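You operate a simulated robot arm through the tools that you are given. There is no shell and no other tool.

You run a simulated robot arm. Do the job below in one go: nothing can be reset, and whatever is moved stays where it is left.

Task
Brush the torn sack, tape over the tear and rub it down.
Fine: line the blue tape patch up on the tear; grey brush and white rag back where they lay. Set down upright: grey hand brush. What is to be rubbed or washed off counts as gone when no trace of it is left.

It is judged by the outcome, as a careful person would: the job done as asked, and still so three seconds after it is handed in. It fails if anything else is knocked over, pushed out of place, dropped, spilled or broken.

Robot
A 6-joint arm with a two-finger gripper, fixed in place. Base frame: the origin is on the floor under the middle of its stand, x ahead of it, y to its left, z up; the work surface is at about z = 0.434. Units: m, degrees, N and s.
It reaches about 1.417 m from its shoulder. Its first joint turns from -166.0 to 166.0 degrees. Payload 3.43 kg.
The TCP is the grasp point between the finger pads, 0.02 m short of the fingertips. In the tool frame z runs along the fingers and y along their closing line. The gripper opens to 0.19 m; its body begins 0.248 m behind the TCP.
Orientation is that of the tool frame in the base frame, as [roll, pitch, yaw] about the fixed x, y, z axes, in that order (R = Rz(yaw) Ry(pitch) Rx(roll)). With the fingers straight down and closing along the base's y, the tool's x points along the base's -x, its y along +y and its z along -z.

Tools
- The arm moves only by the tool servo_tool. Its arguments are lists of equal length, an entry for each row: "slide": the shift along the base's x, y, z in units of 500 mm (1.0 is 500 mm), a list of three; "angular": the turn, a rotation vector about the base's x, y, z in units of 90 degrees (1.0 is 90 degrees), a list of three; "fingers": the gripper command, from -1 (shut) to 1 (fully open), values between in proportion. In form: {"slide": [[tx, ty, tz], ...], "angular": [[rx, ry, rz], ...], "fingers": [fingers, ...]}. A call has 1 to 20 rows; each row is the pose to reach, as a shift and turn from the pose commanded when the call began. A call with a number of a shift or a turn outside -1 to 1 is refused whole. Rows are played at 5 a second. More than 0.05 m and 8.6 degrees between two rows, or a gripper value outside its range, and nothing of the call is played. Where a pose cannot be reached the arm comes as near as it can. A force on the tool above 40 N (or 10 N above the force at the start of the call, whichever is more), or a blocked arm, ends the call early, and 0.2 s more pass. Each finger travels about 0.153 m/s and halts on what it meets, pressing with about 40 N; the grip force reading is that of the motor and also rises with nothing between the fingers. The clock runs only during rows and for 0.2 s after the last one: add rows that repeat a pose to give the fingers time. The reply holds the time, the measured pose of the TCP, the force on the tool along the base axes, the opening and the grip force, in the units named above and with some noise, with the torque about the TCP (base axes, N m) and any sound that the robot's microphone picked up, and new pictures: "pictures" is both (left out), scene, wrist or none.
- Cameras (640 x 400 px; columns grow to the right, rows downward): "scene" is fixed at [0.4003, 0.4997, 1.206]; the picture's right is [0.64, -0.77, 0.00], its down [-0.72, -0.59, -0.37] and it looks along [0.29, 0.24, -0.93] (base axes); focal length 345 px, centre (320, 200). "wrist" rides on the gripper at [0.07, -0.008, -0.288] in the tool frame; the picture's right is [0.12, 0.99, 0.00], its down [-0.96, 0.12, -0.25] and it looks along [-0.24, 0.03, 0.97] (tool axes); focal length 261 px, centre (320, 200). There is no depth. A picture from a camera that has moved, and an enlarged one, comes with that camera's place and axes in the base frame and with its lens.
- move_column(by): moves the trunk up (or, below 0, down) by that many m; the arm rides with it, the base frame stays. It gives what a move gives, with no picture.
- enlarge(camera, box): a new picture of the part [left, top, right, bottom] of that camera's present view, enlarged. It takes no simulated time.
- close_job(): hands the job in; it is judged then, once.

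Nothing tells you positions but the pictures and the camera data. Unless the task says otherwise, let go and move clear before handing in.

The tools are called after "Call:" by a JSON object that holds its "op" and its "data". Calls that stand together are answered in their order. servo_tool: Moves the arm, as the interface text tells. Its arguments: {"type":"object","properties":{"slide":{"type":"array","items":{"type":"array","items":{"type":"number"}}},"angular":{"type":"array","items":{"type":"array","items":{"type":"number"}}},"fingers":{"type":"array","items":{"type":"number"}},"pictures":{"type":"string","enum":["both","scene","wrist","none"]}},"required":["slide","angular","fingers"]} The other tools are called the same way: move_column (by) moves the trunk up or down; enlarge (camera, box) takes an enlarged picture of a part of a camera's view; close_job () hands the job in.

At the start:

```text
t: 0.0
tool_pos: [0.6387, 0.5625, 0.8396]
orientation: [-180.0, 0.0, -180.0]
wrist_force: [-0.2, 0.0, -0.2]
ft_torque: [-0.02, 0.0, 0.04]
finger_gap: 0.19
gripper_force: 0.0
trunk travel left (down, up): [-0.025, 0.415]
```

scene: 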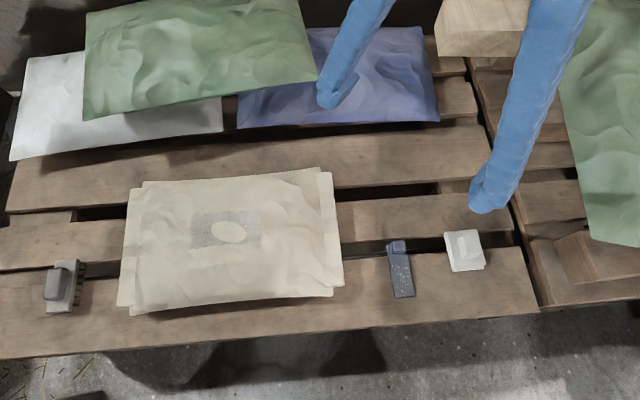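
wrist: 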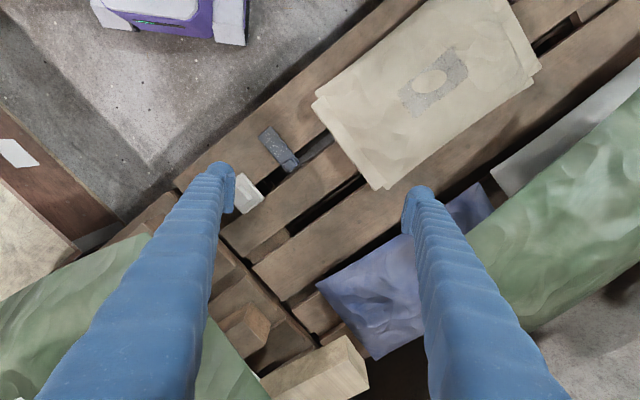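

I see a pallet with a beige sack (a grey dusty area with an oval in it), a grey brush on the left, a blue item (the tape patch?) and a white rag on the right. I will look closer before moving.

Call:
{"op": "enlarge", "data": {"camera": "scene", "box": [100, 150, 360, 320]}}

Call:
{"op": "enlarge", "data": {"camera": "scene", "box": [350, 200, 510, 310]}}

Call:
{"op": "enlarge", "data": {"camera": "scene", "box": [10, 230, 130, 330]}}

Call:
{"op": "enlarge", "data": {"camera": "wrist", "box": [200, 100, 340, 220]}}

```text
2.35 times, centred on (230, 235) of scene
camera zoom: at [0.4003, 0.4997, 1.206], right [0.64, -0.77, 0.0], down [-0.72, -0.59, -0.37], along [0.29, 0.24, -0.93], focal length 811 px, centre (532, 118)
```

zoom: 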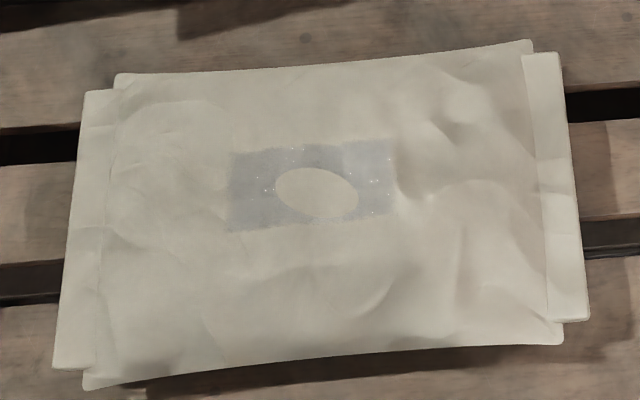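

```text
3.64 times, centred on (430, 255) of scene
camera zoom: at [0.4003, 0.4997, 1.206], right [0.64, -0.77, 0.0], down [-0.72, -0.59, -0.37], along [0.29, 0.24, -0.93], focal length 1254 px, centre (-80, 0)
```

zoom: 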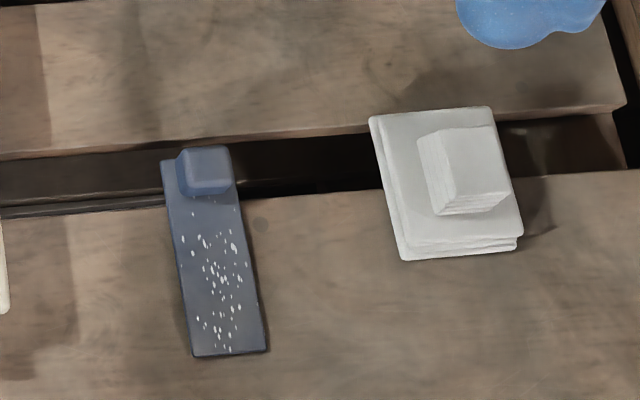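

```text
4.00 times, centred on (70, 280) of scene
camera zoom: at [0.4003, 0.4997, 1.206], right [0.64, -0.77, 0.0], down [-0.72, -0.59, -0.37], along [0.29, 0.24, -0.93], focal length 1379 px, centre (1320, -120)
```

zoom: 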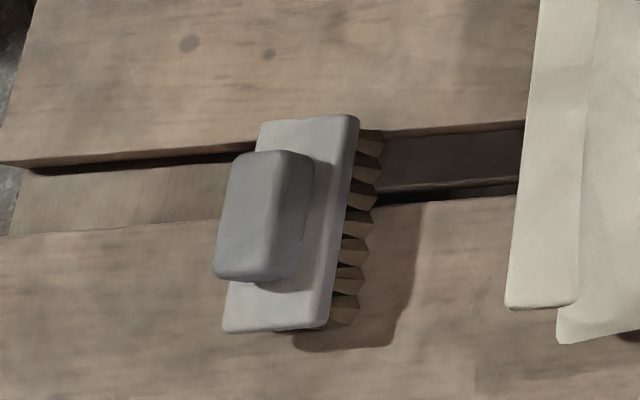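

```text
3.33 times, centred on (270, 160) of wrist
camera zoom: at [0.5682, 0.5537, 1.1281], right [-0.12, 0.99, 0.0], down [0.96, 0.12, 0.25], along [0.24, 0.03, -0.97], focal length 869 px, centre (487, 333)
```

zoom: 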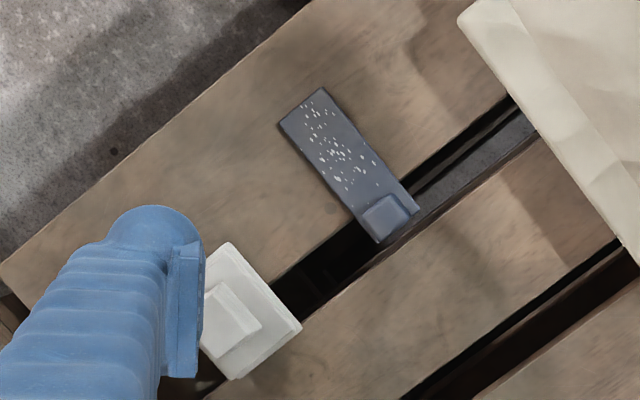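

The brush stands bristles-down at the left, and the patch has a grip knob at one end. I'll look closer at the tear and at the other items from the wrist camera.

Call:
{"op": "enlarge", "data": {"camera": "wrist", "box": [300, 0, 560, 190]}}

Call:
{"op": "enlarge", "data": {"camera": "scene", "box": [180, 200, 280, 260]}}

Call:
{"op": "enlarge", "data": {"camera": "wrist", "box": [380, 30, 490, 130]}}

```text
2.11 times, centred on (430, 95) of wrist
camera zoom: at [0.5682, 0.5537, 1.1281], right [-0.12, 0.99, 0.0], down [0.96, 0.12, 0.25], along [0.24, 0.03, -0.97], focal length 549 px, centre (88, 421)
```

zoom: 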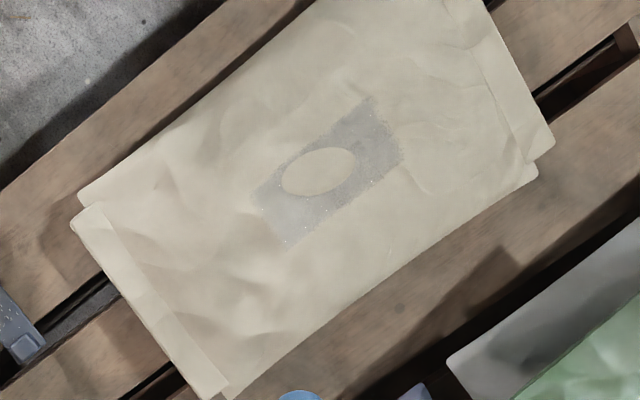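

```text
6.40 times, centred on (230, 230) of scene
camera zoom: at [0.4003, 0.4997, 1.206], right [0.64, -0.77, 0.0], down [-0.72, -0.59, -0.37], along [0.29, 0.24, -0.93], focal length 2206 px, centre (896, 8)
```

zoom: 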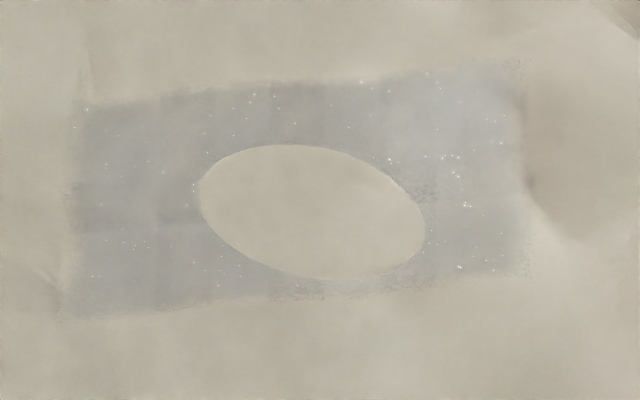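

```text
4.00 times, centred on (435, 80) of wrist
camera zoom: at [0.5682, 0.5537, 1.1281], right [-0.12, 0.99, 0.0], down [0.96, 0.12, 0.25], along [0.24, 0.03, -0.97], focal length 1043 px, centre (-140, 680)
```

zoom: 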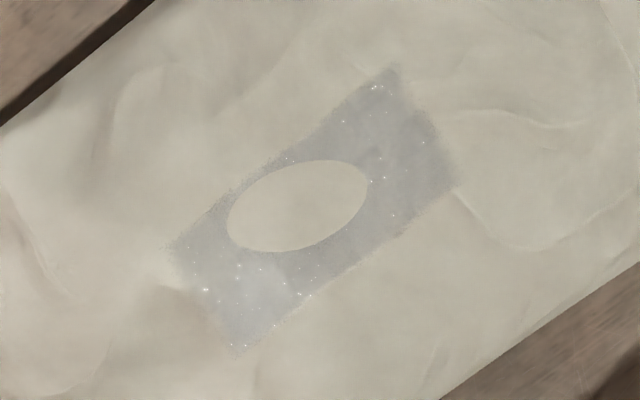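

The tear works out at about (0.436, 0.766, 0.544), an oval of roughly 75×40 mm with its long axis near −67° in the base frame. I'll move above the sack, turned about 44°, for a closer look before going to the brush.

Call:
{"op": "servo_tool", "data": {"slide": [[-0.059, 0.0406, -0.025], [-0.118, 0.0812, -0.05], [-0.177, 0.122, -0.075], [-0.236, 0.1625, -0.1], [-0.295, 0.203, -0.125], [-0.354, 0.244, -0.15], [-0.413, 0.284, -0.175], [-0.4714, 0.325, -0.2], [-0.4714, 0.325, -0.2]], "angular": [[0, 0, 0.061], [0, 0, 0.122], [0, 0, 0.183], [0, 0, 0.244], [0, 0, 0.306], [0, 0, 0.367], [0, 0, 0.428], [0, 0, 0.489], [0, 0, 0.489]], "fingers": [1, 1, 1, 1, 1, 1, 1, 1, 1]}}

```text
t: 2.0
tool_pos: [0.4016, 0.7262, 0.7414]
orientation: [180.0, 0.0, -135.9]
wrist_force: [-0.6, 0.6, -0.7]
ft_torque: [-0.02, -0.02, 0.0]
finger_gap: 0.1897
gripper_force: 0.1
trunk travel left (down, up): [-0.025, 0.415]
camera wrist: at [0.3571, 0.6715, 1.0294], right [-0.78, 0.63, 0.0], down [0.61, 0.75, 0.25], along [0.16, 0.19, -0.97], focal length 261 px, centre (320, 200)
```

scene: 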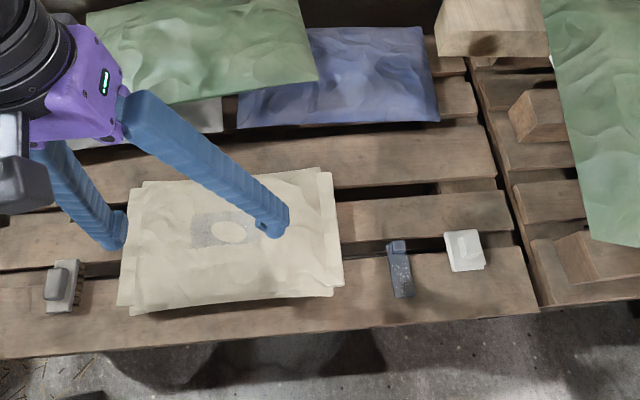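
wrist: 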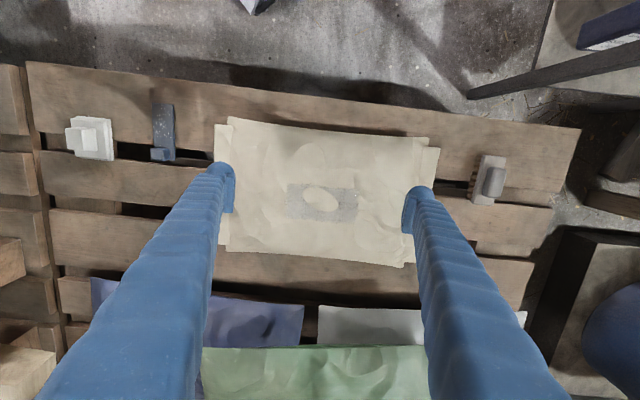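

Call:
{"op": "enlarge", "data": {"camera": "wrist", "box": [260, 160, 380, 235]}}

Call:
{"op": "enlarge", "data": {"camera": "wrist", "box": [440, 135, 540, 220]}}

Call:
{"op": "enlarge", "data": {"camera": "wrist", "box": [50, 90, 200, 180]}}

Call:
{"op": "enlarge", "data": {"camera": "scene", "box": [80, 180, 320, 330]}}

```text
5.33 times, centred on (320, 198) of wrist
camera zoom: at [0.3571, 0.6715, 1.0294], right [-0.78, 0.63, 0.0], down [0.61, 0.75, 0.25], along [0.16, 0.19, -0.97], focal length 1390 px, centre (320, 213)
```

zoom: 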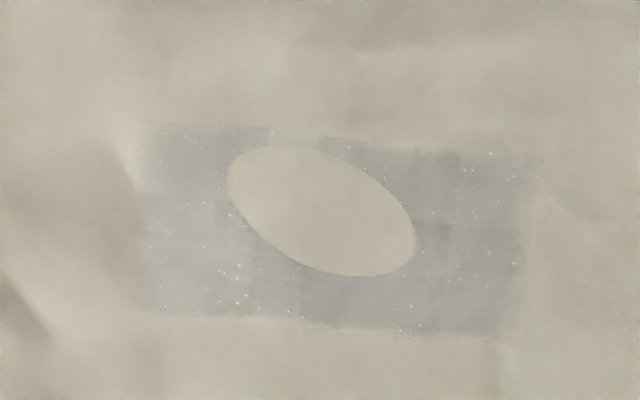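

```text
4.71 times, centred on (490, 178) of wrist
camera zoom: at [0.3571, 0.6715, 1.0294], right [-0.78, 0.63, 0.0], down [0.61, 0.75, 0.25], along [0.16, 0.19, -0.97], focal length 1227 px, centre (-480, 306)
```

zoom: 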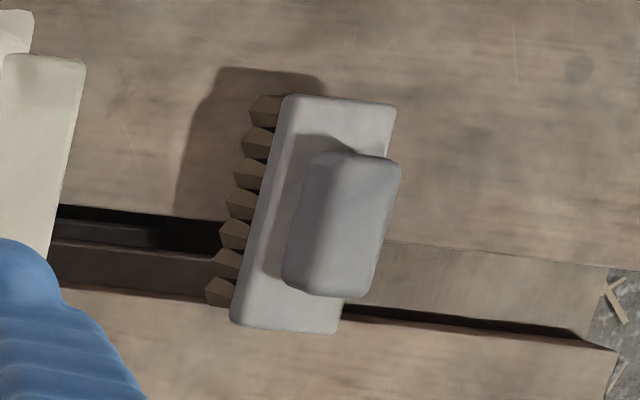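

```text
4.27 times, centred on (125, 135) of wrist
camera zoom: at [0.3571, 0.6715, 1.0294], right [-0.78, 0.63, 0.0], down [0.61, 0.75, 0.25], along [0.16, 0.19, -0.97], focal length 1112 px, centre (1152, 477)
```

zoom: 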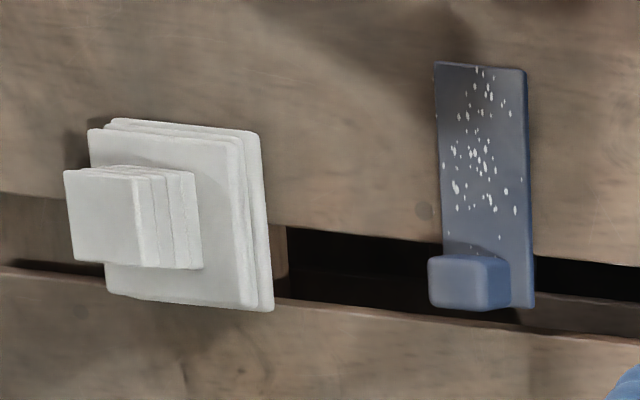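

```text
2.67 times, centred on (200, 255) of scene
camera zoom: at [0.4003, 0.4997, 1.206], right [0.64, -0.77, 0.0], down [-0.72, -0.59, -0.37], along [0.29, 0.24, -0.93], focal length 919 px, centre (640, 53)
```

zoom: 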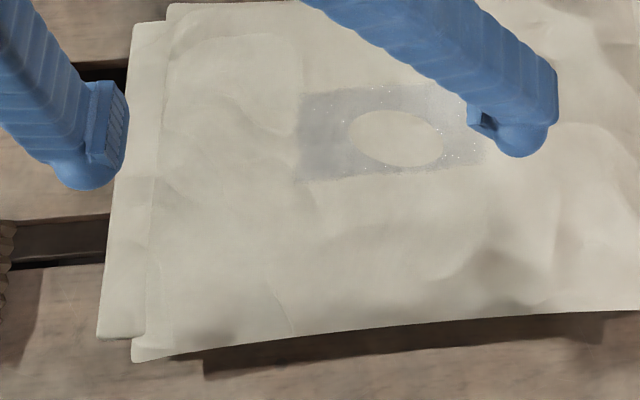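

The tear and dust are clear: the oval is at about (0.435, 0.766) on a line at about −67°, inside a dust rectangle lying along −43°. Next I hover above the brush at about (0.14, 0.965) to measure it.

Call:
{"op": "servo_tool", "data": {"slide": [[-0.058, 0.054, -0.009], [-0.116, 0.108, -0.018], [-0.173, 0.161, -0.027], [-0.231, 0.215, -0.036], [-0.289, 0.269, -0.044], [-0.347, 0.323, -0.053], [-0.404, 0.376, -0.062], [-0.462, 0.43, -0.071], [-0.52, 0.484, -0.08], [-0.52, 0.484, -0.08]], "angular": [[0, 0, 0], [0, 0, 0], [0, 0, 0], [0, 0, 0], [0, 0, 0], [0, 0, 0], [0, 0, 0], [0, 0, 0], [0, 0, 0], [0, 0, 0]], "fingers": [1, 1, 1, 1, 1, 1, 1, 1, 1, 1]}}

```text
t: 4.2
tool_pos: [0.1415, 0.9656, 0.6989]
orientation: [-180.0, 0.0, -136.0]
wrist_force: [-0.2, -0.1, -0.8]
ft_torque: [-0.05, -0.09, 0.01]
finger_gap: 0.19
gripper_force: 0.0
trunk travel left (down, up): [-0.025, 0.415]
camera wrist: at [0.0975, 0.9108, 0.9874], right [-0.78, 0.63, 0.0], down [0.61, 0.75, 0.25], along [0.16, 0.19, -0.97], focal length 261 px, centre (320, 200)
```

scene: 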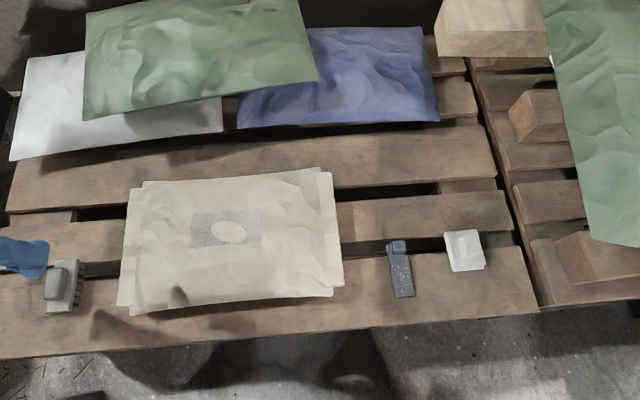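
wrist: 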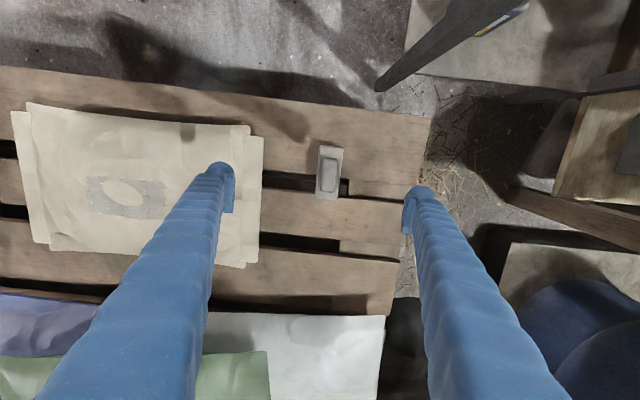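

Call:
{"op": "enlarge", "data": {"camera": "wrist", "box": [290, 135, 370, 205]}}

Call:
{"op": "enlarge", "data": {"camera": "scene", "box": [20, 240, 120, 330]}}

```text
5.71 times, centred on (330, 170) of wrist
camera zoom: at [0.0975, 0.9108, 0.9874], right [-0.78, 0.63, 0.0], down [0.61, 0.75, 0.25], along [0.16, 0.19, -0.97], focal length 1489 px, centre (263, 371)
```

zoom: 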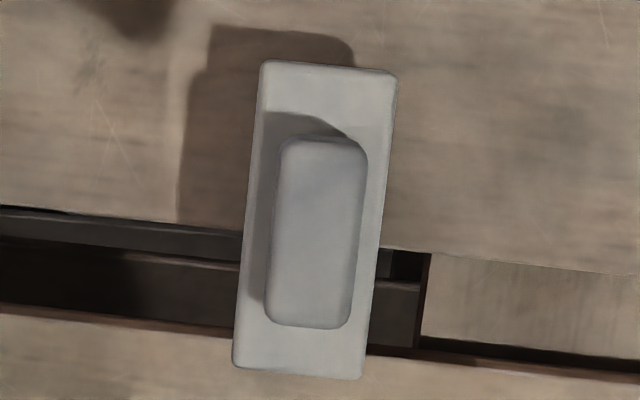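

```text
4.44 times, centred on (70, 285) of scene
camera zoom: at [0.4003, 0.4997, 1.206], right [0.64, -0.77, 0.0], down [-0.72, -0.59, -0.37], along [0.29, 0.24, -0.93], focal length 1532 px, centre (1431, -178)
```

zoom: 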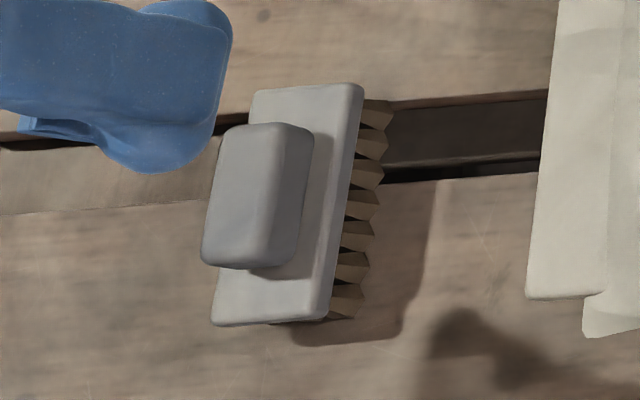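

The brush centre triangulates to about (0.133, 0.984), with the block top near z 0.459 and the knob top near 0.489, its long axis at about 45.5°. I'll align over it and descend part way with the gripper partly closed, then check.

Call:
{"op": "servo_tool", "data": {"slide": [[-0.008, 0.018, -0.06], [-0.017, 0.0368, -0.13], [-0.017, 0.0368, -0.2], [-0.017, 0.0368, -0.26], [-0.017, 0.0368, -0.26]], "angular": [[0, 0, 0.008], [0, 0, 0.0167], [0, 0, 0.0167], [0, 0, 0.0167], [0, 0, 0.0167]], "fingers": [0.6, 0.2, 0.0, -0.1, -0.1]}}

```text
t: 5.4
tool_pos: [0.1344, 0.9868, 0.5698]
orientation: [-180.0, 0.1, -134.5]
wrist_force: [-0.5, 1.2, -0.9]
ft_torque: [-0.04, 0.0, 0.03]
finger_gap: 0.0859
gripper_force: 0.1
trunk travel left (down, up): [-0.025, 0.415]
camera wrist: at [0.0906, 0.9305, 0.8586], right [-0.79, 0.61, 0.0], down [0.59, 0.77, 0.25], along [0.15, 0.2, -0.97], focal length 261 px, centre (320, 200)
```

scene: 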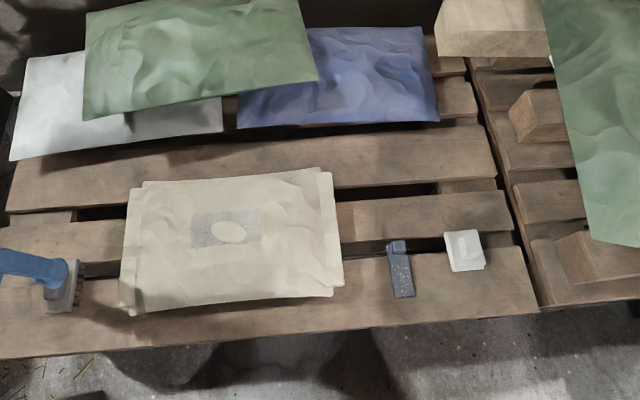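
wrist: 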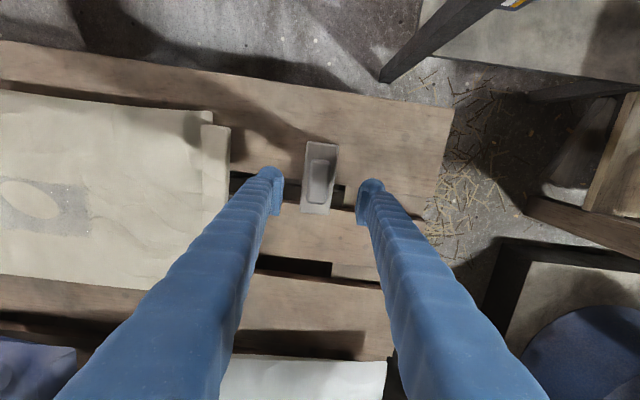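

Call:
{"op": "enlarge", "data": {"camera": "wrist", "box": [250, 130, 400, 230]}}

Call:
{"op": "enlarge", "data": {"camera": "scene", "box": [20, 240, 120, 330]}}

```text
4.00 times, centred on (325, 180) of wrist
camera zoom: at [0.0906, 0.9305, 0.8586], right [-0.79, 0.61, 0.0], down [0.59, 0.77, 0.25], along [0.15, 0.2, -0.97], focal length 1043 px, centre (300, 280)
```

zoom: 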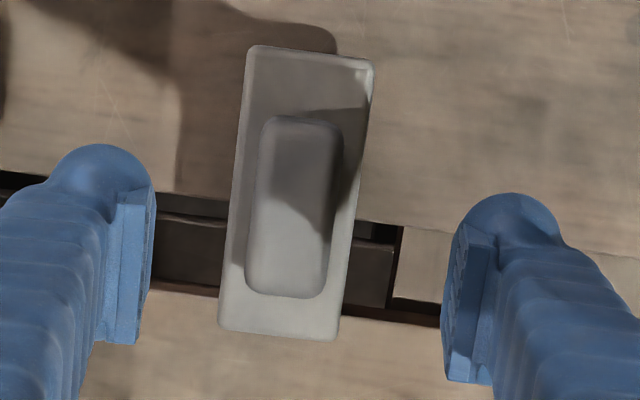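

```text
4.44 times, centred on (70, 285) of scene
camera zoom: at [0.4003, 0.4997, 1.206], right [0.64, -0.77, 0.0], down [-0.72, -0.59, -0.37], along [0.29, 0.24, -0.93], focal length 1532 px, centre (1431, -178)
```

zoom: 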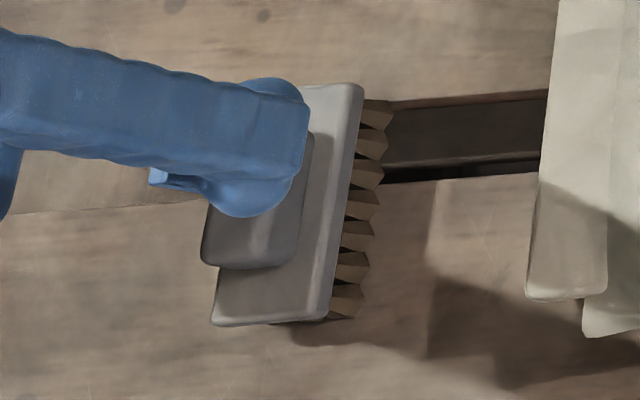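

The knob sits between the fingers, centred to within a few millimetres. I'll descend to grip height and close.

Call:
{"op": "servo_tool", "data": {"slide": [[-0.001, -0.003, -0.06], [-0.002, -0.006, -0.12], [-0.002, -0.006, -0.165], [-0.002, -0.006, -0.165], [-0.002, -0.006, -0.165], [-0.002, -0.006, -0.165], [-0.002, -0.006, -0.165], [-0.002, -0.006, -0.165]], "angular": [[0, 0, 0], [0, 0, 0], [0, 0, 0], [0, 0, 0], [0, 0, 0], [0, 0, 0], [0, 0, 0], [0, 0, 0]], "fingers": [-0.1, -0.1, -0.1, -0.1, -0.5, -0.9, -0.9, -0.9]}}

```text
t: 7.2
tool_pos: [0.1317, 0.9835, 0.4893]
orientation: [179.9, 0.1, -134.5]
wrist_force: [0.4, 0.6, 11.3]
ft_torque: [-0.03, 0.0, -0.18]
finger_gap: 0.0285
gripper_force: 40.2
trunk travel left (down, up): [-0.025, 0.415]
camera wrist: at [0.0885, 0.9265, 0.7773], right [-0.79, 0.61, 0.0], down [0.59, 0.77, 0.25], along [0.15, 0.2, -0.97], focal length 261 px, centre (320, 200)
```

scene: 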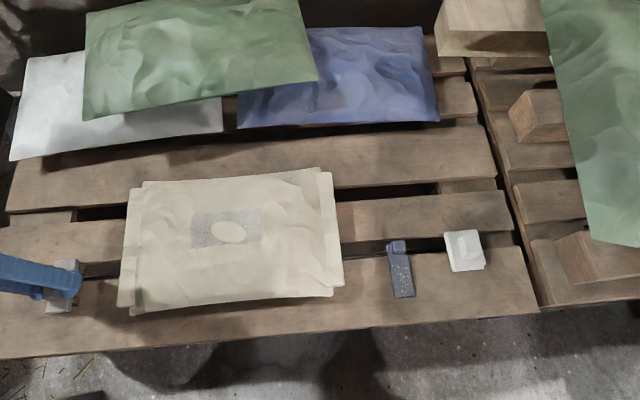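
wrist: 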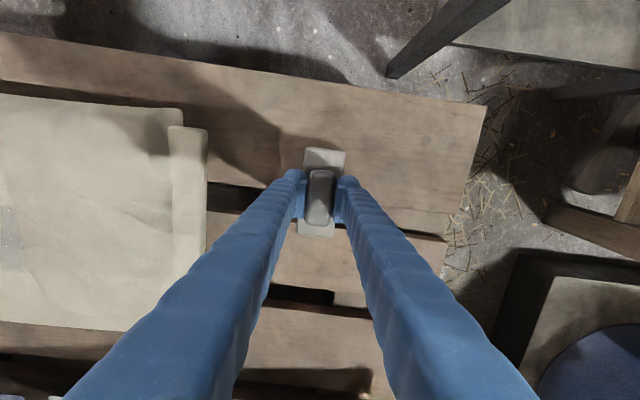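

The brush is gripped (gap 28.5 mm). I'll lift it straight up and check the hold.

Call:
{"op": "servo_tool", "data": {"slide": [[0, 0, 0.02], [0, 0, 0.06], [0, 0, 0.12], [0, 0, 0.2], [0, 0, 0.28], [0, 0, 0.36], [0, 0, 0.44], [0, 0, 0.44]], "angular": [[0, 0, 0], [0, 0, 0], [0, 0, 0], [0, 0, 0], [0, 0, 0], [0, 0, 0], [0, 0, 0], [0, 0, 0]], "fingers": [-0.9, -0.9, -0.9, -0.9, -0.9, -0.9, -0.9, -0.9]}}

```text
t: 9.0
tool_pos: [0.1321, 0.9793, 0.7072]
orientation: [180.0, 0.0, -134.5]
wrist_force: [-0.4, 0.0, -1.4]
ft_torque: [0.0, 0.01, -0.01]
finger_gap: 0.0286
gripper_force: 39.9
trunk travel left (down, up): [-0.025, 0.415]
camera wrist: at [0.0891, 0.9233, 0.9951], right [-0.79, 0.61, 0.0], down [0.59, 0.77, 0.25], along [0.15, 0.2, -0.97], focal length 261 px, centre (320, 200)
```

scene: 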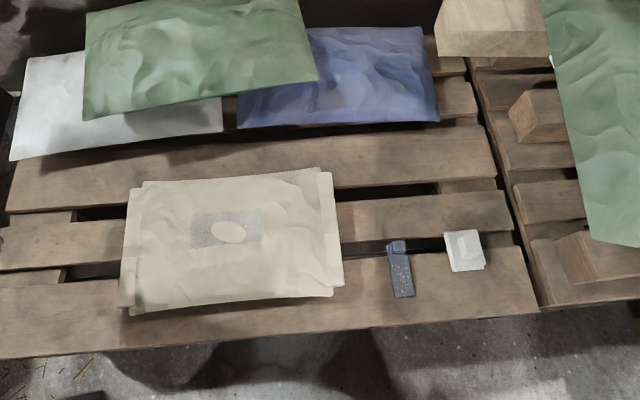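
wrist: 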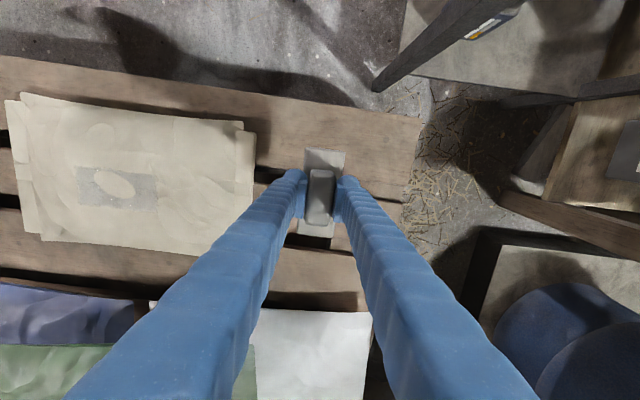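

The brush is held securely. I'll carry it over the sack to the left end of the dusty area and look.

Call:
{"op": "servo_tool", "data": {"slide": [[0.065, -0.039, 0], [0.13, -0.079, 0], [0.195, -0.118, -0.02], [0.26, -0.157, -0.04], [0.325, -0.196, -0.06], [0.39, -0.236, -0.08], [0.455, -0.275, -0.1], [0.455, -0.275, -0.1]], "angular": [[0, 0, 0], [0, 0, 0], [0, 0, 0], [0, 0, 0], [0, 0, 0], [0, 0, 0], [0, 0, 0], [0, 0, 0]], "fingers": [-0.9, -0.9, -0.9, -0.9, -0.9, -0.9, -0.9, -0.9]}}

```text
t: 10.8
tool_pos: [0.3601, 0.8436, 0.6592]
orientation: [180.0, 0.1, -134.4]
wrist_force: [0.6, 0.1, -1.3]
ft_torque: [-0.03, 0.08, -0.01]
finger_gap: 0.0287
gripper_force: 40.2
trunk travel left (down, up): [-0.025, 0.415]
camera wrist: at [0.3169, 0.7871, 0.9472], right [-0.79, 0.61, 0.0], down [0.59, 0.77, 0.25], along [0.15, 0.2, -0.97], focal length 261 px, centre (320, 200)
```

scene: 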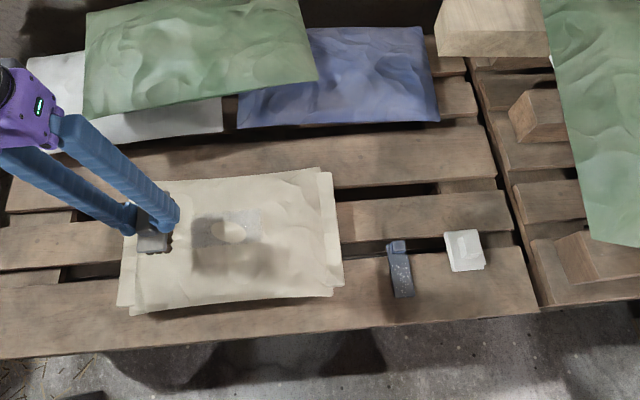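
wrist: 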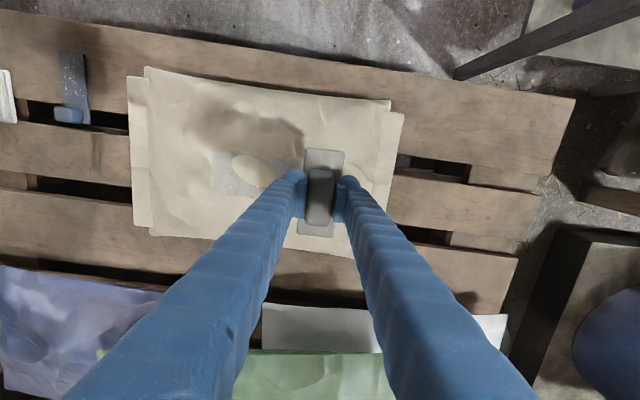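

I'll lower the brush gently at the edge of the dusty area to find contact by force.

Call:
{"op": "servo_tool", "data": {"slide": [[0, 0, -0.04], [0, 0, -0.08], [0, 0, -0.1], [0, 0, -0.11], [0, 0, -0.118], [0, 0, -0.118]], "angular": [[0, 0, 0], [0, 0, 0], [0, 0, 0], [0, 0, 0], [0, 0, 0], [0, 0, 0]], "fingers": [-0.9, -0.9, -0.9, -0.9, -0.9, -0.9]}}

```text
t: 12.2
tool_pos: [0.3598, 0.8455, 0.5976]
orientation: [-180.0, 0.0, -134.6]
wrist_force: [0.7, 0.4, -1.2]
ft_torque: [0.01, 0.04, 0.0]
finger_gap: 0.0286
gripper_force: 39.9
trunk travel left (down, up): [-0.025, 0.415]
camera wrist: at [0.3169, 0.7882, 0.8869], right [-0.79, 0.61, 0.0], down [0.59, 0.77, 0.25], along [0.15, 0.2, -0.97], focal length 261 px, centre (320, 200)
```

scene: 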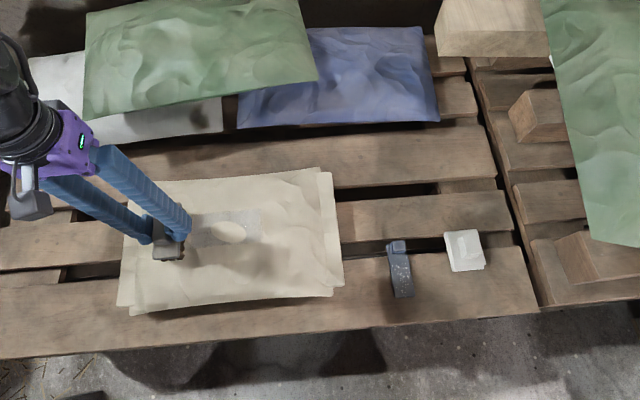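
wrist: 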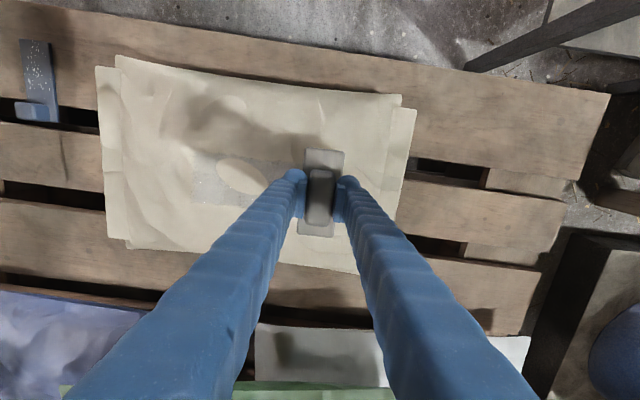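

Call:
{"op": "servo_tool", "data": {"slide": [[0, 0, -0.006], [0, 0, -0.012], [0, 0, -0.018], [0, 0, -0.024], [0, 0, -0.024]], "angular": [[0, 0, 0], [0, 0, 0], [0, 0, 0], [0, 0, 0], [0, 0, 0]], "fingers": [-0.9, -0.9, -0.9, -0.9, -0.9], "pictures": "none"}}

Call:
{"op": "enlarge", "data": {"camera": "scene", "box": [120, 180, 280, 280]}}

```text
t: 13.4
tool_pos: [0.3593, 0.8451, 0.5893]
orientation: [180.0, 0.1, -134.5]
wrist_force: [2.6, -3.8, 10.3]
ft_torque: [-0.15, 0.02, -0.01]
finger_gap: 0.0288
gripper_force: 40.5
trunk travel left (down, up): [-0.025, 0.415]
```

```text
4.00 times, centred on (200, 230) of scene
camera zoom: at [0.4003, 0.4997, 1.206], right [0.64, -0.77, 0.0], down [-0.72, -0.59, -0.37], along [0.29, 0.24, -0.93], focal length 1379 px, centre (800, 80)
```

zoom: 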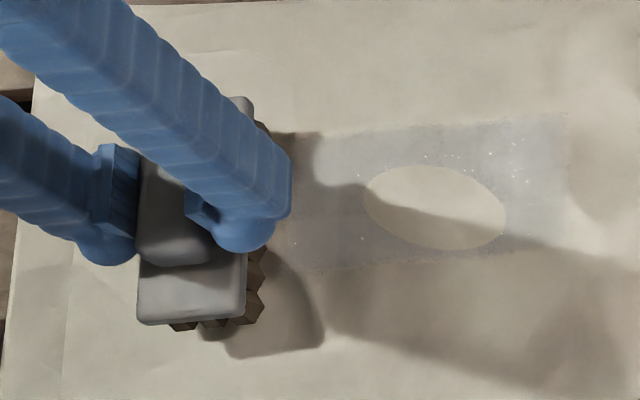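

The bristles touch the sack at about TCP z 0.589 here with about 11 N. Now I sweep along the dust's long axis (−43°) in small steps, following the surface by force.

Call:
{"op": "servo_tool", "data": {"slide": [[0.022, -0.0205, 0.003], [0.0438, -0.041, 0.006], [0.0658, -0.0614, 0.009], [0.0877, -0.0818, 0.012]], "angular": [[0, 0, 0], [0, 0, 0], [0, 0, 0], [0, 0, 0]], "fingers": [-0.9, -0.9, -0.9, -0.9]}}

```text
t: 14.4
tool_pos: [0.4044, 0.8026, 0.5932]
orientation: [-180.0, 0.0, -134.3]
wrist_force: [0.1, -0.6, -1.7]
ft_torque: [-0.08, -0.03, 0.0]
finger_gap: 0.0287
gripper_force: 40.2
trunk travel left (down, up): [-0.025, 0.415]
camera wrist: at [0.3613, 0.7473, 0.8819], right [-0.79, 0.61, 0.0], down [0.59, 0.77, 0.25], along [0.15, 0.2, -0.97], focal length 261 px, centre (320, 200)
```

scene: 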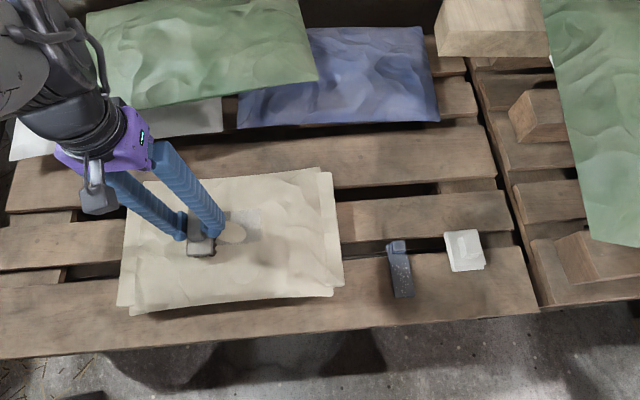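
wrist: 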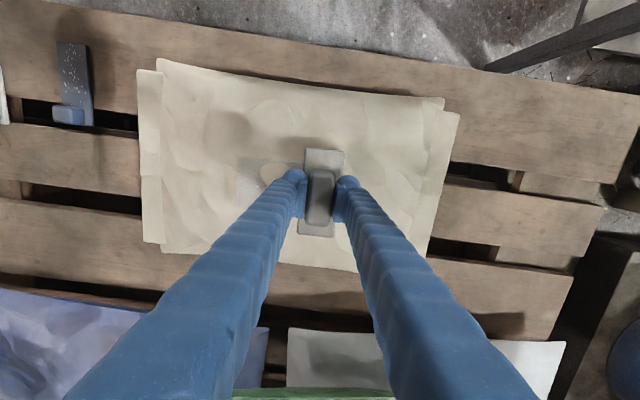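

Call:
{"op": "servo_tool", "data": {"slide": [[0, 0, -0.006], [0, 0, -0.012], [0, 0, -0.012]], "angular": [[0, 0, 0], [0, 0, 0], [0, 0, 0]], "fingers": [-0.9, -0.9, -0.9], "pictures": "none"}}

Call:
{"op": "enlarge", "data": {"camera": "scene", "box": [120, 180, 280, 280]}}

Call:
{"op": "enlarge", "data": {"camera": "wrist", "box": [200, 100, 440, 250]}}

```text
t: 15.2
tool_pos: [0.4045, 0.8042, 0.5888]
orientation: [-180.0, 0.1, -134.5]
wrist_force: [0.2, -6.0, 16.9]
ft_torque: [-0.36, 0.17, 0.01]
finger_gap: 0.0291
gripper_force: 40.2
trunk travel left (down, up): [-0.025, 0.415]
```

```text
4.00 times, centred on (200, 230) of scene
camera zoom: at [0.4003, 0.4997, 1.206], right [0.64, -0.77, 0.0], down [-0.72, -0.59, -0.37], along [0.29, 0.24, -0.93], focal length 1379 px, centre (800, 80)
```

zoom: 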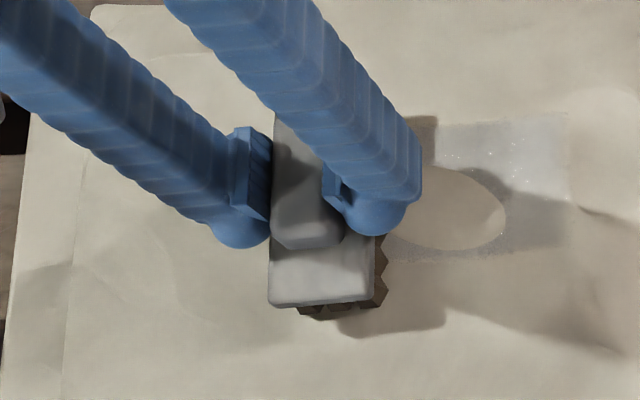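

```text
2.67 times, centred on (320, 175) of wrist
camera zoom: at [0.3607, 0.7471, 0.8774], right [-0.79, 0.61, 0.0], down [0.59, 0.77, 0.25], along [0.15, 0.2, -0.97], focal length 695 px, centre (320, 267)
```

zoom: 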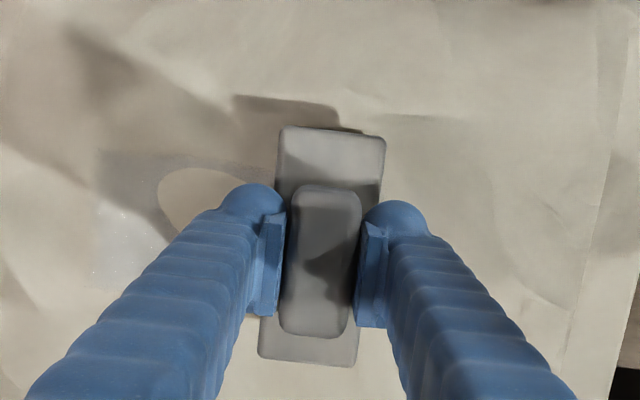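

Dust behind the brush is gone, so contact sweeping works. I continue the stroke to the right end with lighter pressure.

Call:
{"op": "servo_tool", "data": {"slide": [[0.0, 0.0, 0.002], [0.0205, -0.0191, 0.003], [0.041, -0.0382, 0.003], [0.0614, -0.0573, 0.003], [0.0819, -0.0764, 0.003], [0.0819, -0.0764, 0.003]], "angular": [[0, 0, 0], [0, 0, 0], [0, 0, 0], [0, 0, 0], [0, 0, 0], [0, 0, 0]], "fingers": [-0.9, -0.9, -0.9, -0.9, -0.9, -0.9], "pictures": "scene"}}

Call:
{"op": "enlarge", "data": {"camera": "scene", "box": [120, 180, 280, 280]}}

```text
t: 16.6
tool_pos: [0.4472, 0.7656, 0.5894]
orientation: [180.0, 0.0, -134.5]
wrist_force: [1.3, 0.0, 6.4]
ft_torque: [0.18, -0.25, 0.03]
finger_gap: 0.0287
gripper_force: 40.0
trunk travel left (down, up): [-0.025, 0.415]
```

scene: 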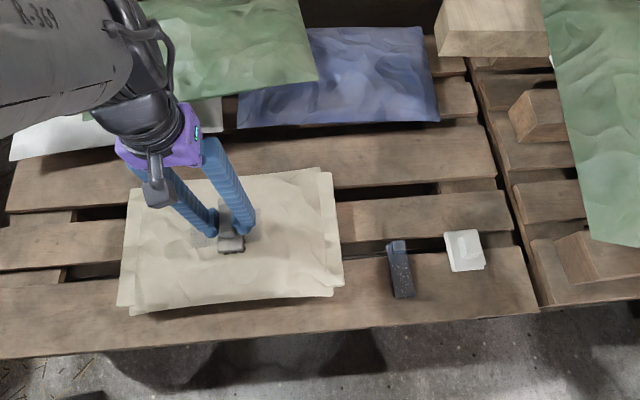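

```text
4.00 times, centred on (200, 230) of scene
camera zoom: at [0.4003, 0.4997, 1.206], right [0.64, -0.77, 0.0], down [-0.72, -0.59, -0.37], along [0.29, 0.24, -0.93], focal length 1379 px, centre (800, 80)
```

zoom: 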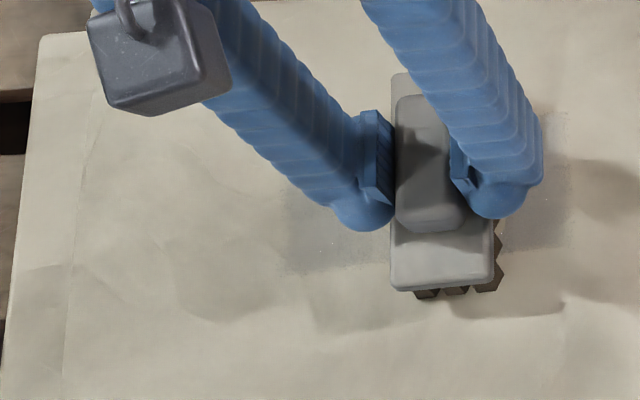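

Some faint dust remains on the left. I'll continue to the right end and then stroke back.

Call:
{"op": "servo_tool", "data": {"slide": [[0.0219, -0.0205, 0.0], [0.0439, -0.0409, 0.0], [0.0658, -0.0614, 0.0], [0.0877, -0.0818, 0.0], [0.1097, -0.1023, 0.0], [0.1316, -0.1227, 0.0], [0.1316, -0.1227, 0.0]], "angular": [[0, 0, 0], [0, 0, 0], [0, 0, 0], [0, 0, 0], [0, 0, 0], [0, 0, 0], [0, 0, 0]], "fingers": [-0.9, -0.9, -0.9, -0.9, -0.9, -0.9, -0.9]}}

Call:
{"op": "enlarge", "data": {"camera": "scene", "box": [160, 180, 320, 280]}}

```text
t: 18.2
tool_pos: [0.5105, 0.7024, 0.5882]
orientation: [180.0, 0.0, -134.5]
wrist_force: [-0.2, 0.2, 15.9]
ft_torque: [0.02, -0.17, 0.02]
finger_gap: 0.0286
gripper_force: 39.9
trunk travel left (down, up): [-0.025, 0.415]
camera wrist: at [0.4672, 0.6468, 0.8774], right [-0.79, 0.61, 0.0], down [0.59, 0.77, 0.25], along [0.15, 0.2, -0.97], focal length 261 px, centre (320, 200)
```

scene: 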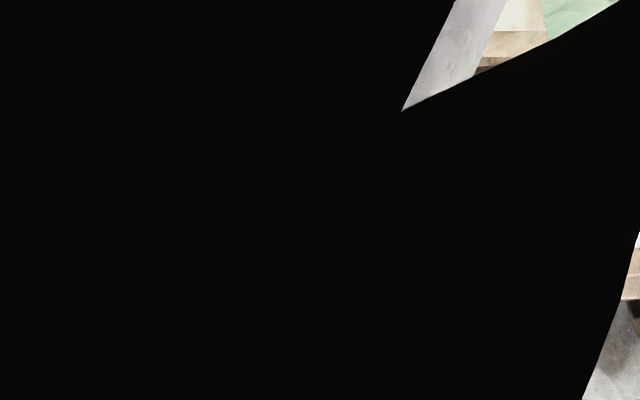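
wrist: 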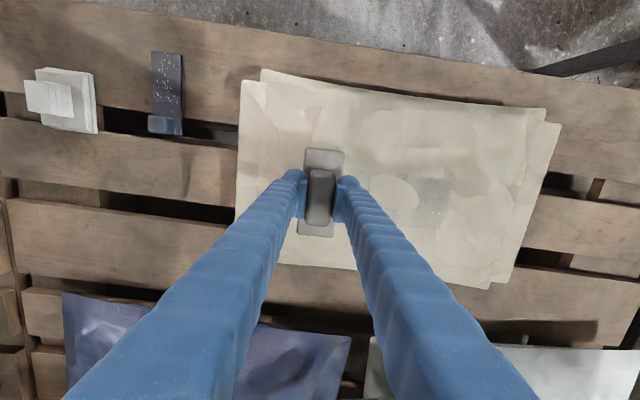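

```text
4.00 times, centred on (240, 230) of scene
camera zoom: at [0.4003, 0.4997, 1.206], right [0.64, -0.77, 0.0], down [-0.72, -0.59, -0.37], along [0.29, 0.24, -0.93], focal length 1379 px, centre (640, 80)
```

zoom: 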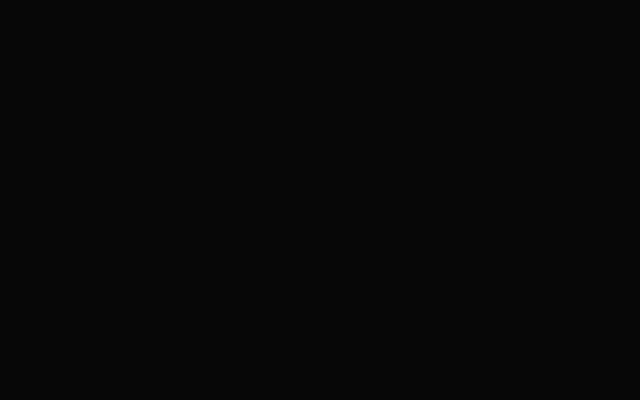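

Call:
{"op": "enlarge", "data": {"camera": "wrist", "box": [320, 130, 520, 255]}}

```text
3.20 times, centred on (420, 192) of wrist
camera zoom: at [0.4672, 0.6468, 0.8774], right [-0.79, 0.61, 0.0], down [0.59, 0.77, 0.25], along [0.15, 0.2, -0.97], focal length 834 px, centre (0, 224)
```

zoom: 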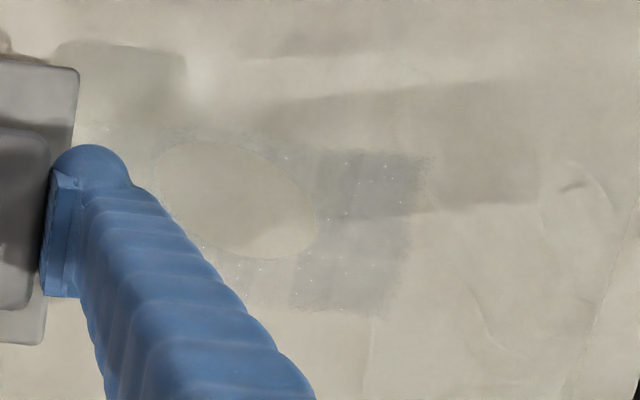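

The dust fades a bit with each contact pass. I'll stroke back and forth over the whole dusty length with steady light pressure.

Call:
{"op": "servo_tool", "data": {"slide": [[-0.0292, 0.0273, 0.0], [-0.0585, 0.0546, 0.0], [-0.0877, 0.0818, -0.001], [-0.117, 0.1091, -0.002], [-0.1462, 0.1364, -0.002], [-0.1754, 0.1637, -0.002], [-0.2047, 0.191, -0.002], [-0.2339, 0.2182, -0.002], [-0.2632, 0.2455, -0.002], [-0.2924, 0.2728, -0.003], [-0.3158, 0.2946, -0.003], [-0.3158, 0.2946, -0.003]], "angular": [[0, 0, 0], [0, 0, 0], [0, 0, 0], [0, 0, 0], [0, 0, 0], [0, 0, 0], [0, 0, 0], [0, 0, 0], [0, 0, 0], [0, 0, 0], [0, 0, 0], [0, 0, 0]], "fingers": [-0.9, -0.9, -0.9, -0.9, -0.9, -0.9, -0.9, -0.9, -0.9, -0.9, -0.9, -0.9]}}

Call:
{"op": "enlarge", "data": {"camera": "scene", "box": [160, 180, 320, 280]}}

```text
t: 20.8
tool_pos: [0.3527, 0.8488, 0.589]
orientation: [179.9, 0.2, -134.5]
wrist_force: [5.2, -5.7, 31.0]
ft_torque: [-0.33, -0.02, 0.03]
finger_gap: 0.0288
gripper_force: 39.7
trunk travel left (down, up): [-0.025, 0.415]
camera wrist: at [0.3093, 0.7927, 0.8771], right [-0.79, 0.61, 0.0], down [0.59, 0.77, 0.25], along [0.15, 0.2, -0.97], focal length 261 px, centre (320, 200)
```

scene: 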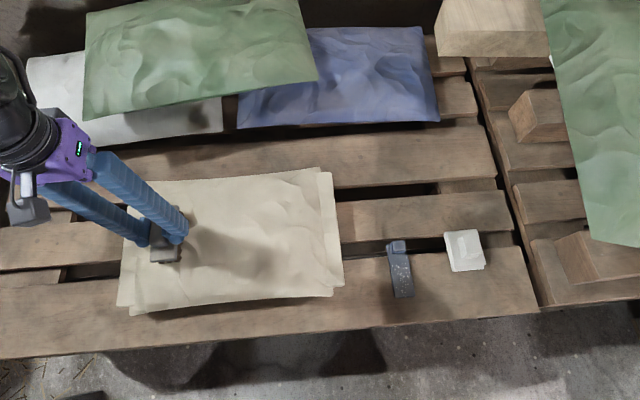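
wrist: 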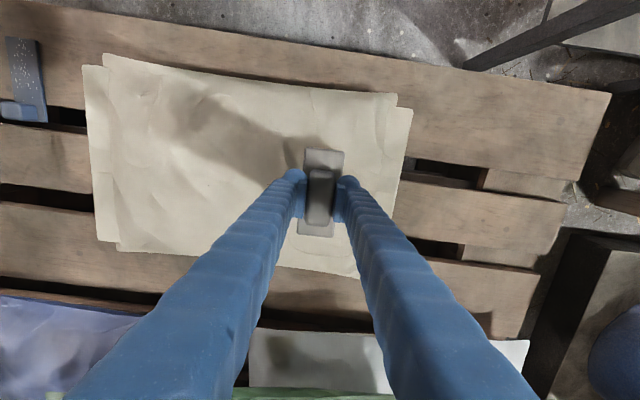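

```text
4.00 times, centred on (240, 230) of scene
camera zoom: at [0.4003, 0.4997, 1.206], right [0.64, -0.77, 0.0], down [-0.72, -0.59, -0.37], along [0.29, 0.24, -0.93], focal length 1379 px, centre (640, 80)
```

zoom: 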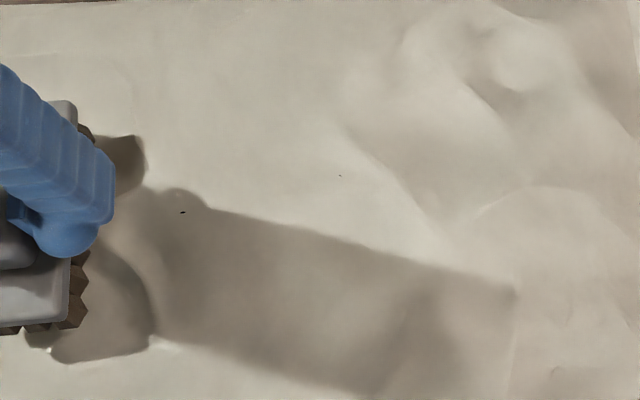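

The grey dust now looks gone, and two small dark marks have appeared that may be the real tear. I'll lift the brush straight up and inspect.

Call:
{"op": "servo_tool", "data": {"slide": [[-0.01, 0.01, 0.06], [-0.02, 0.02, 0.12], [-0.05, 0.05, 0.2], [-0.1, 0.1, 0.24], [-0.1, 0.1, 0.24]], "angular": [[0, 0, 0], [0, 0, 0], [0, 0, 0], [0, 0, 0], [0, 0, 0]], "fingers": [-0.9, -0.9, -0.9, -0.9, -0.9]}}

Call:
{"op": "enlarge", "data": {"camera": "scene", "box": [180, 190, 290, 260]}}

Call:
{"op": "enlarge", "data": {"camera": "wrist", "box": [100, 80, 300, 205]}}

```text
t: 22.0
tool_pos: [0.3045, 0.904, 0.7112]
orientation: [-179.9, 0.1, -134.4]
wrist_force: [-0.4, 0.0, -1.3]
ft_torque: [-0.01, -0.09, -0.02]
finger_gap: 0.0286
gripper_force: 40.0
trunk travel left (down, up): [-0.025, 0.415]
camera wrist: at [0.2611, 0.8481, 0.9998], right [-0.79, 0.61, 0.0], down [0.59, 0.77, 0.25], along [0.15, 0.2, -0.97], focal length 261 px, centre (320, 200)
```

scene: 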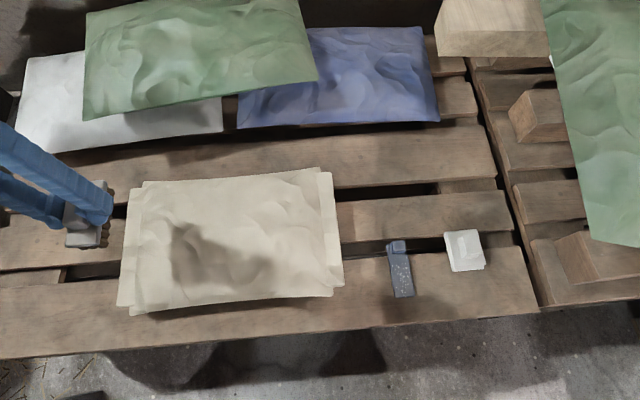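
wrist: 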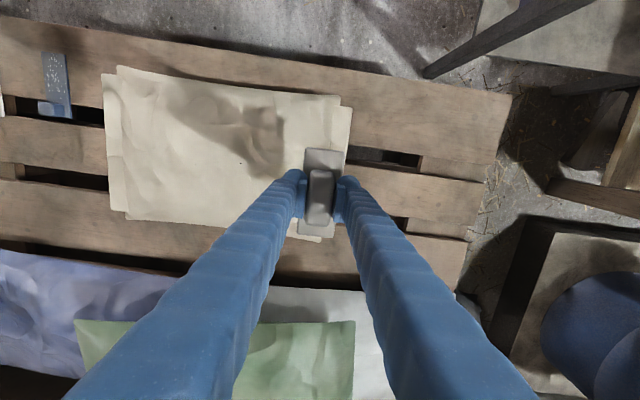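

```text
5.71 times, centred on (235, 225) of scene
camera zoom: at [0.4003, 0.4997, 1.206], right [0.64, -0.77, 0.0], down [-0.72, -0.59, -0.37], along [0.29, 0.24, -0.93], focal length 1970 px, centre (806, 57)
```

zoom: 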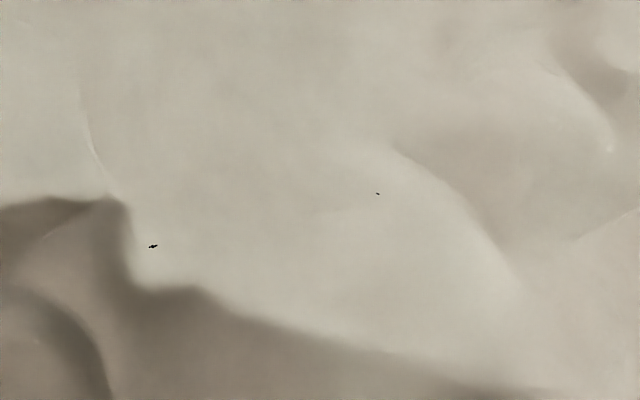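

```text
3.20 times, centred on (200, 142) of wrist
camera zoom: at [0.2611, 0.8481, 0.9998], right [-0.79, 0.61, 0.0], down [0.59, 0.77, 0.25], along [0.15, 0.2, -0.97], focal length 834 px, centre (704, 384)
```

zoom: 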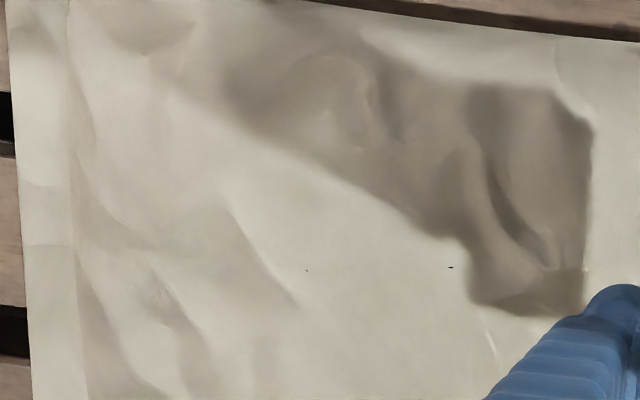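

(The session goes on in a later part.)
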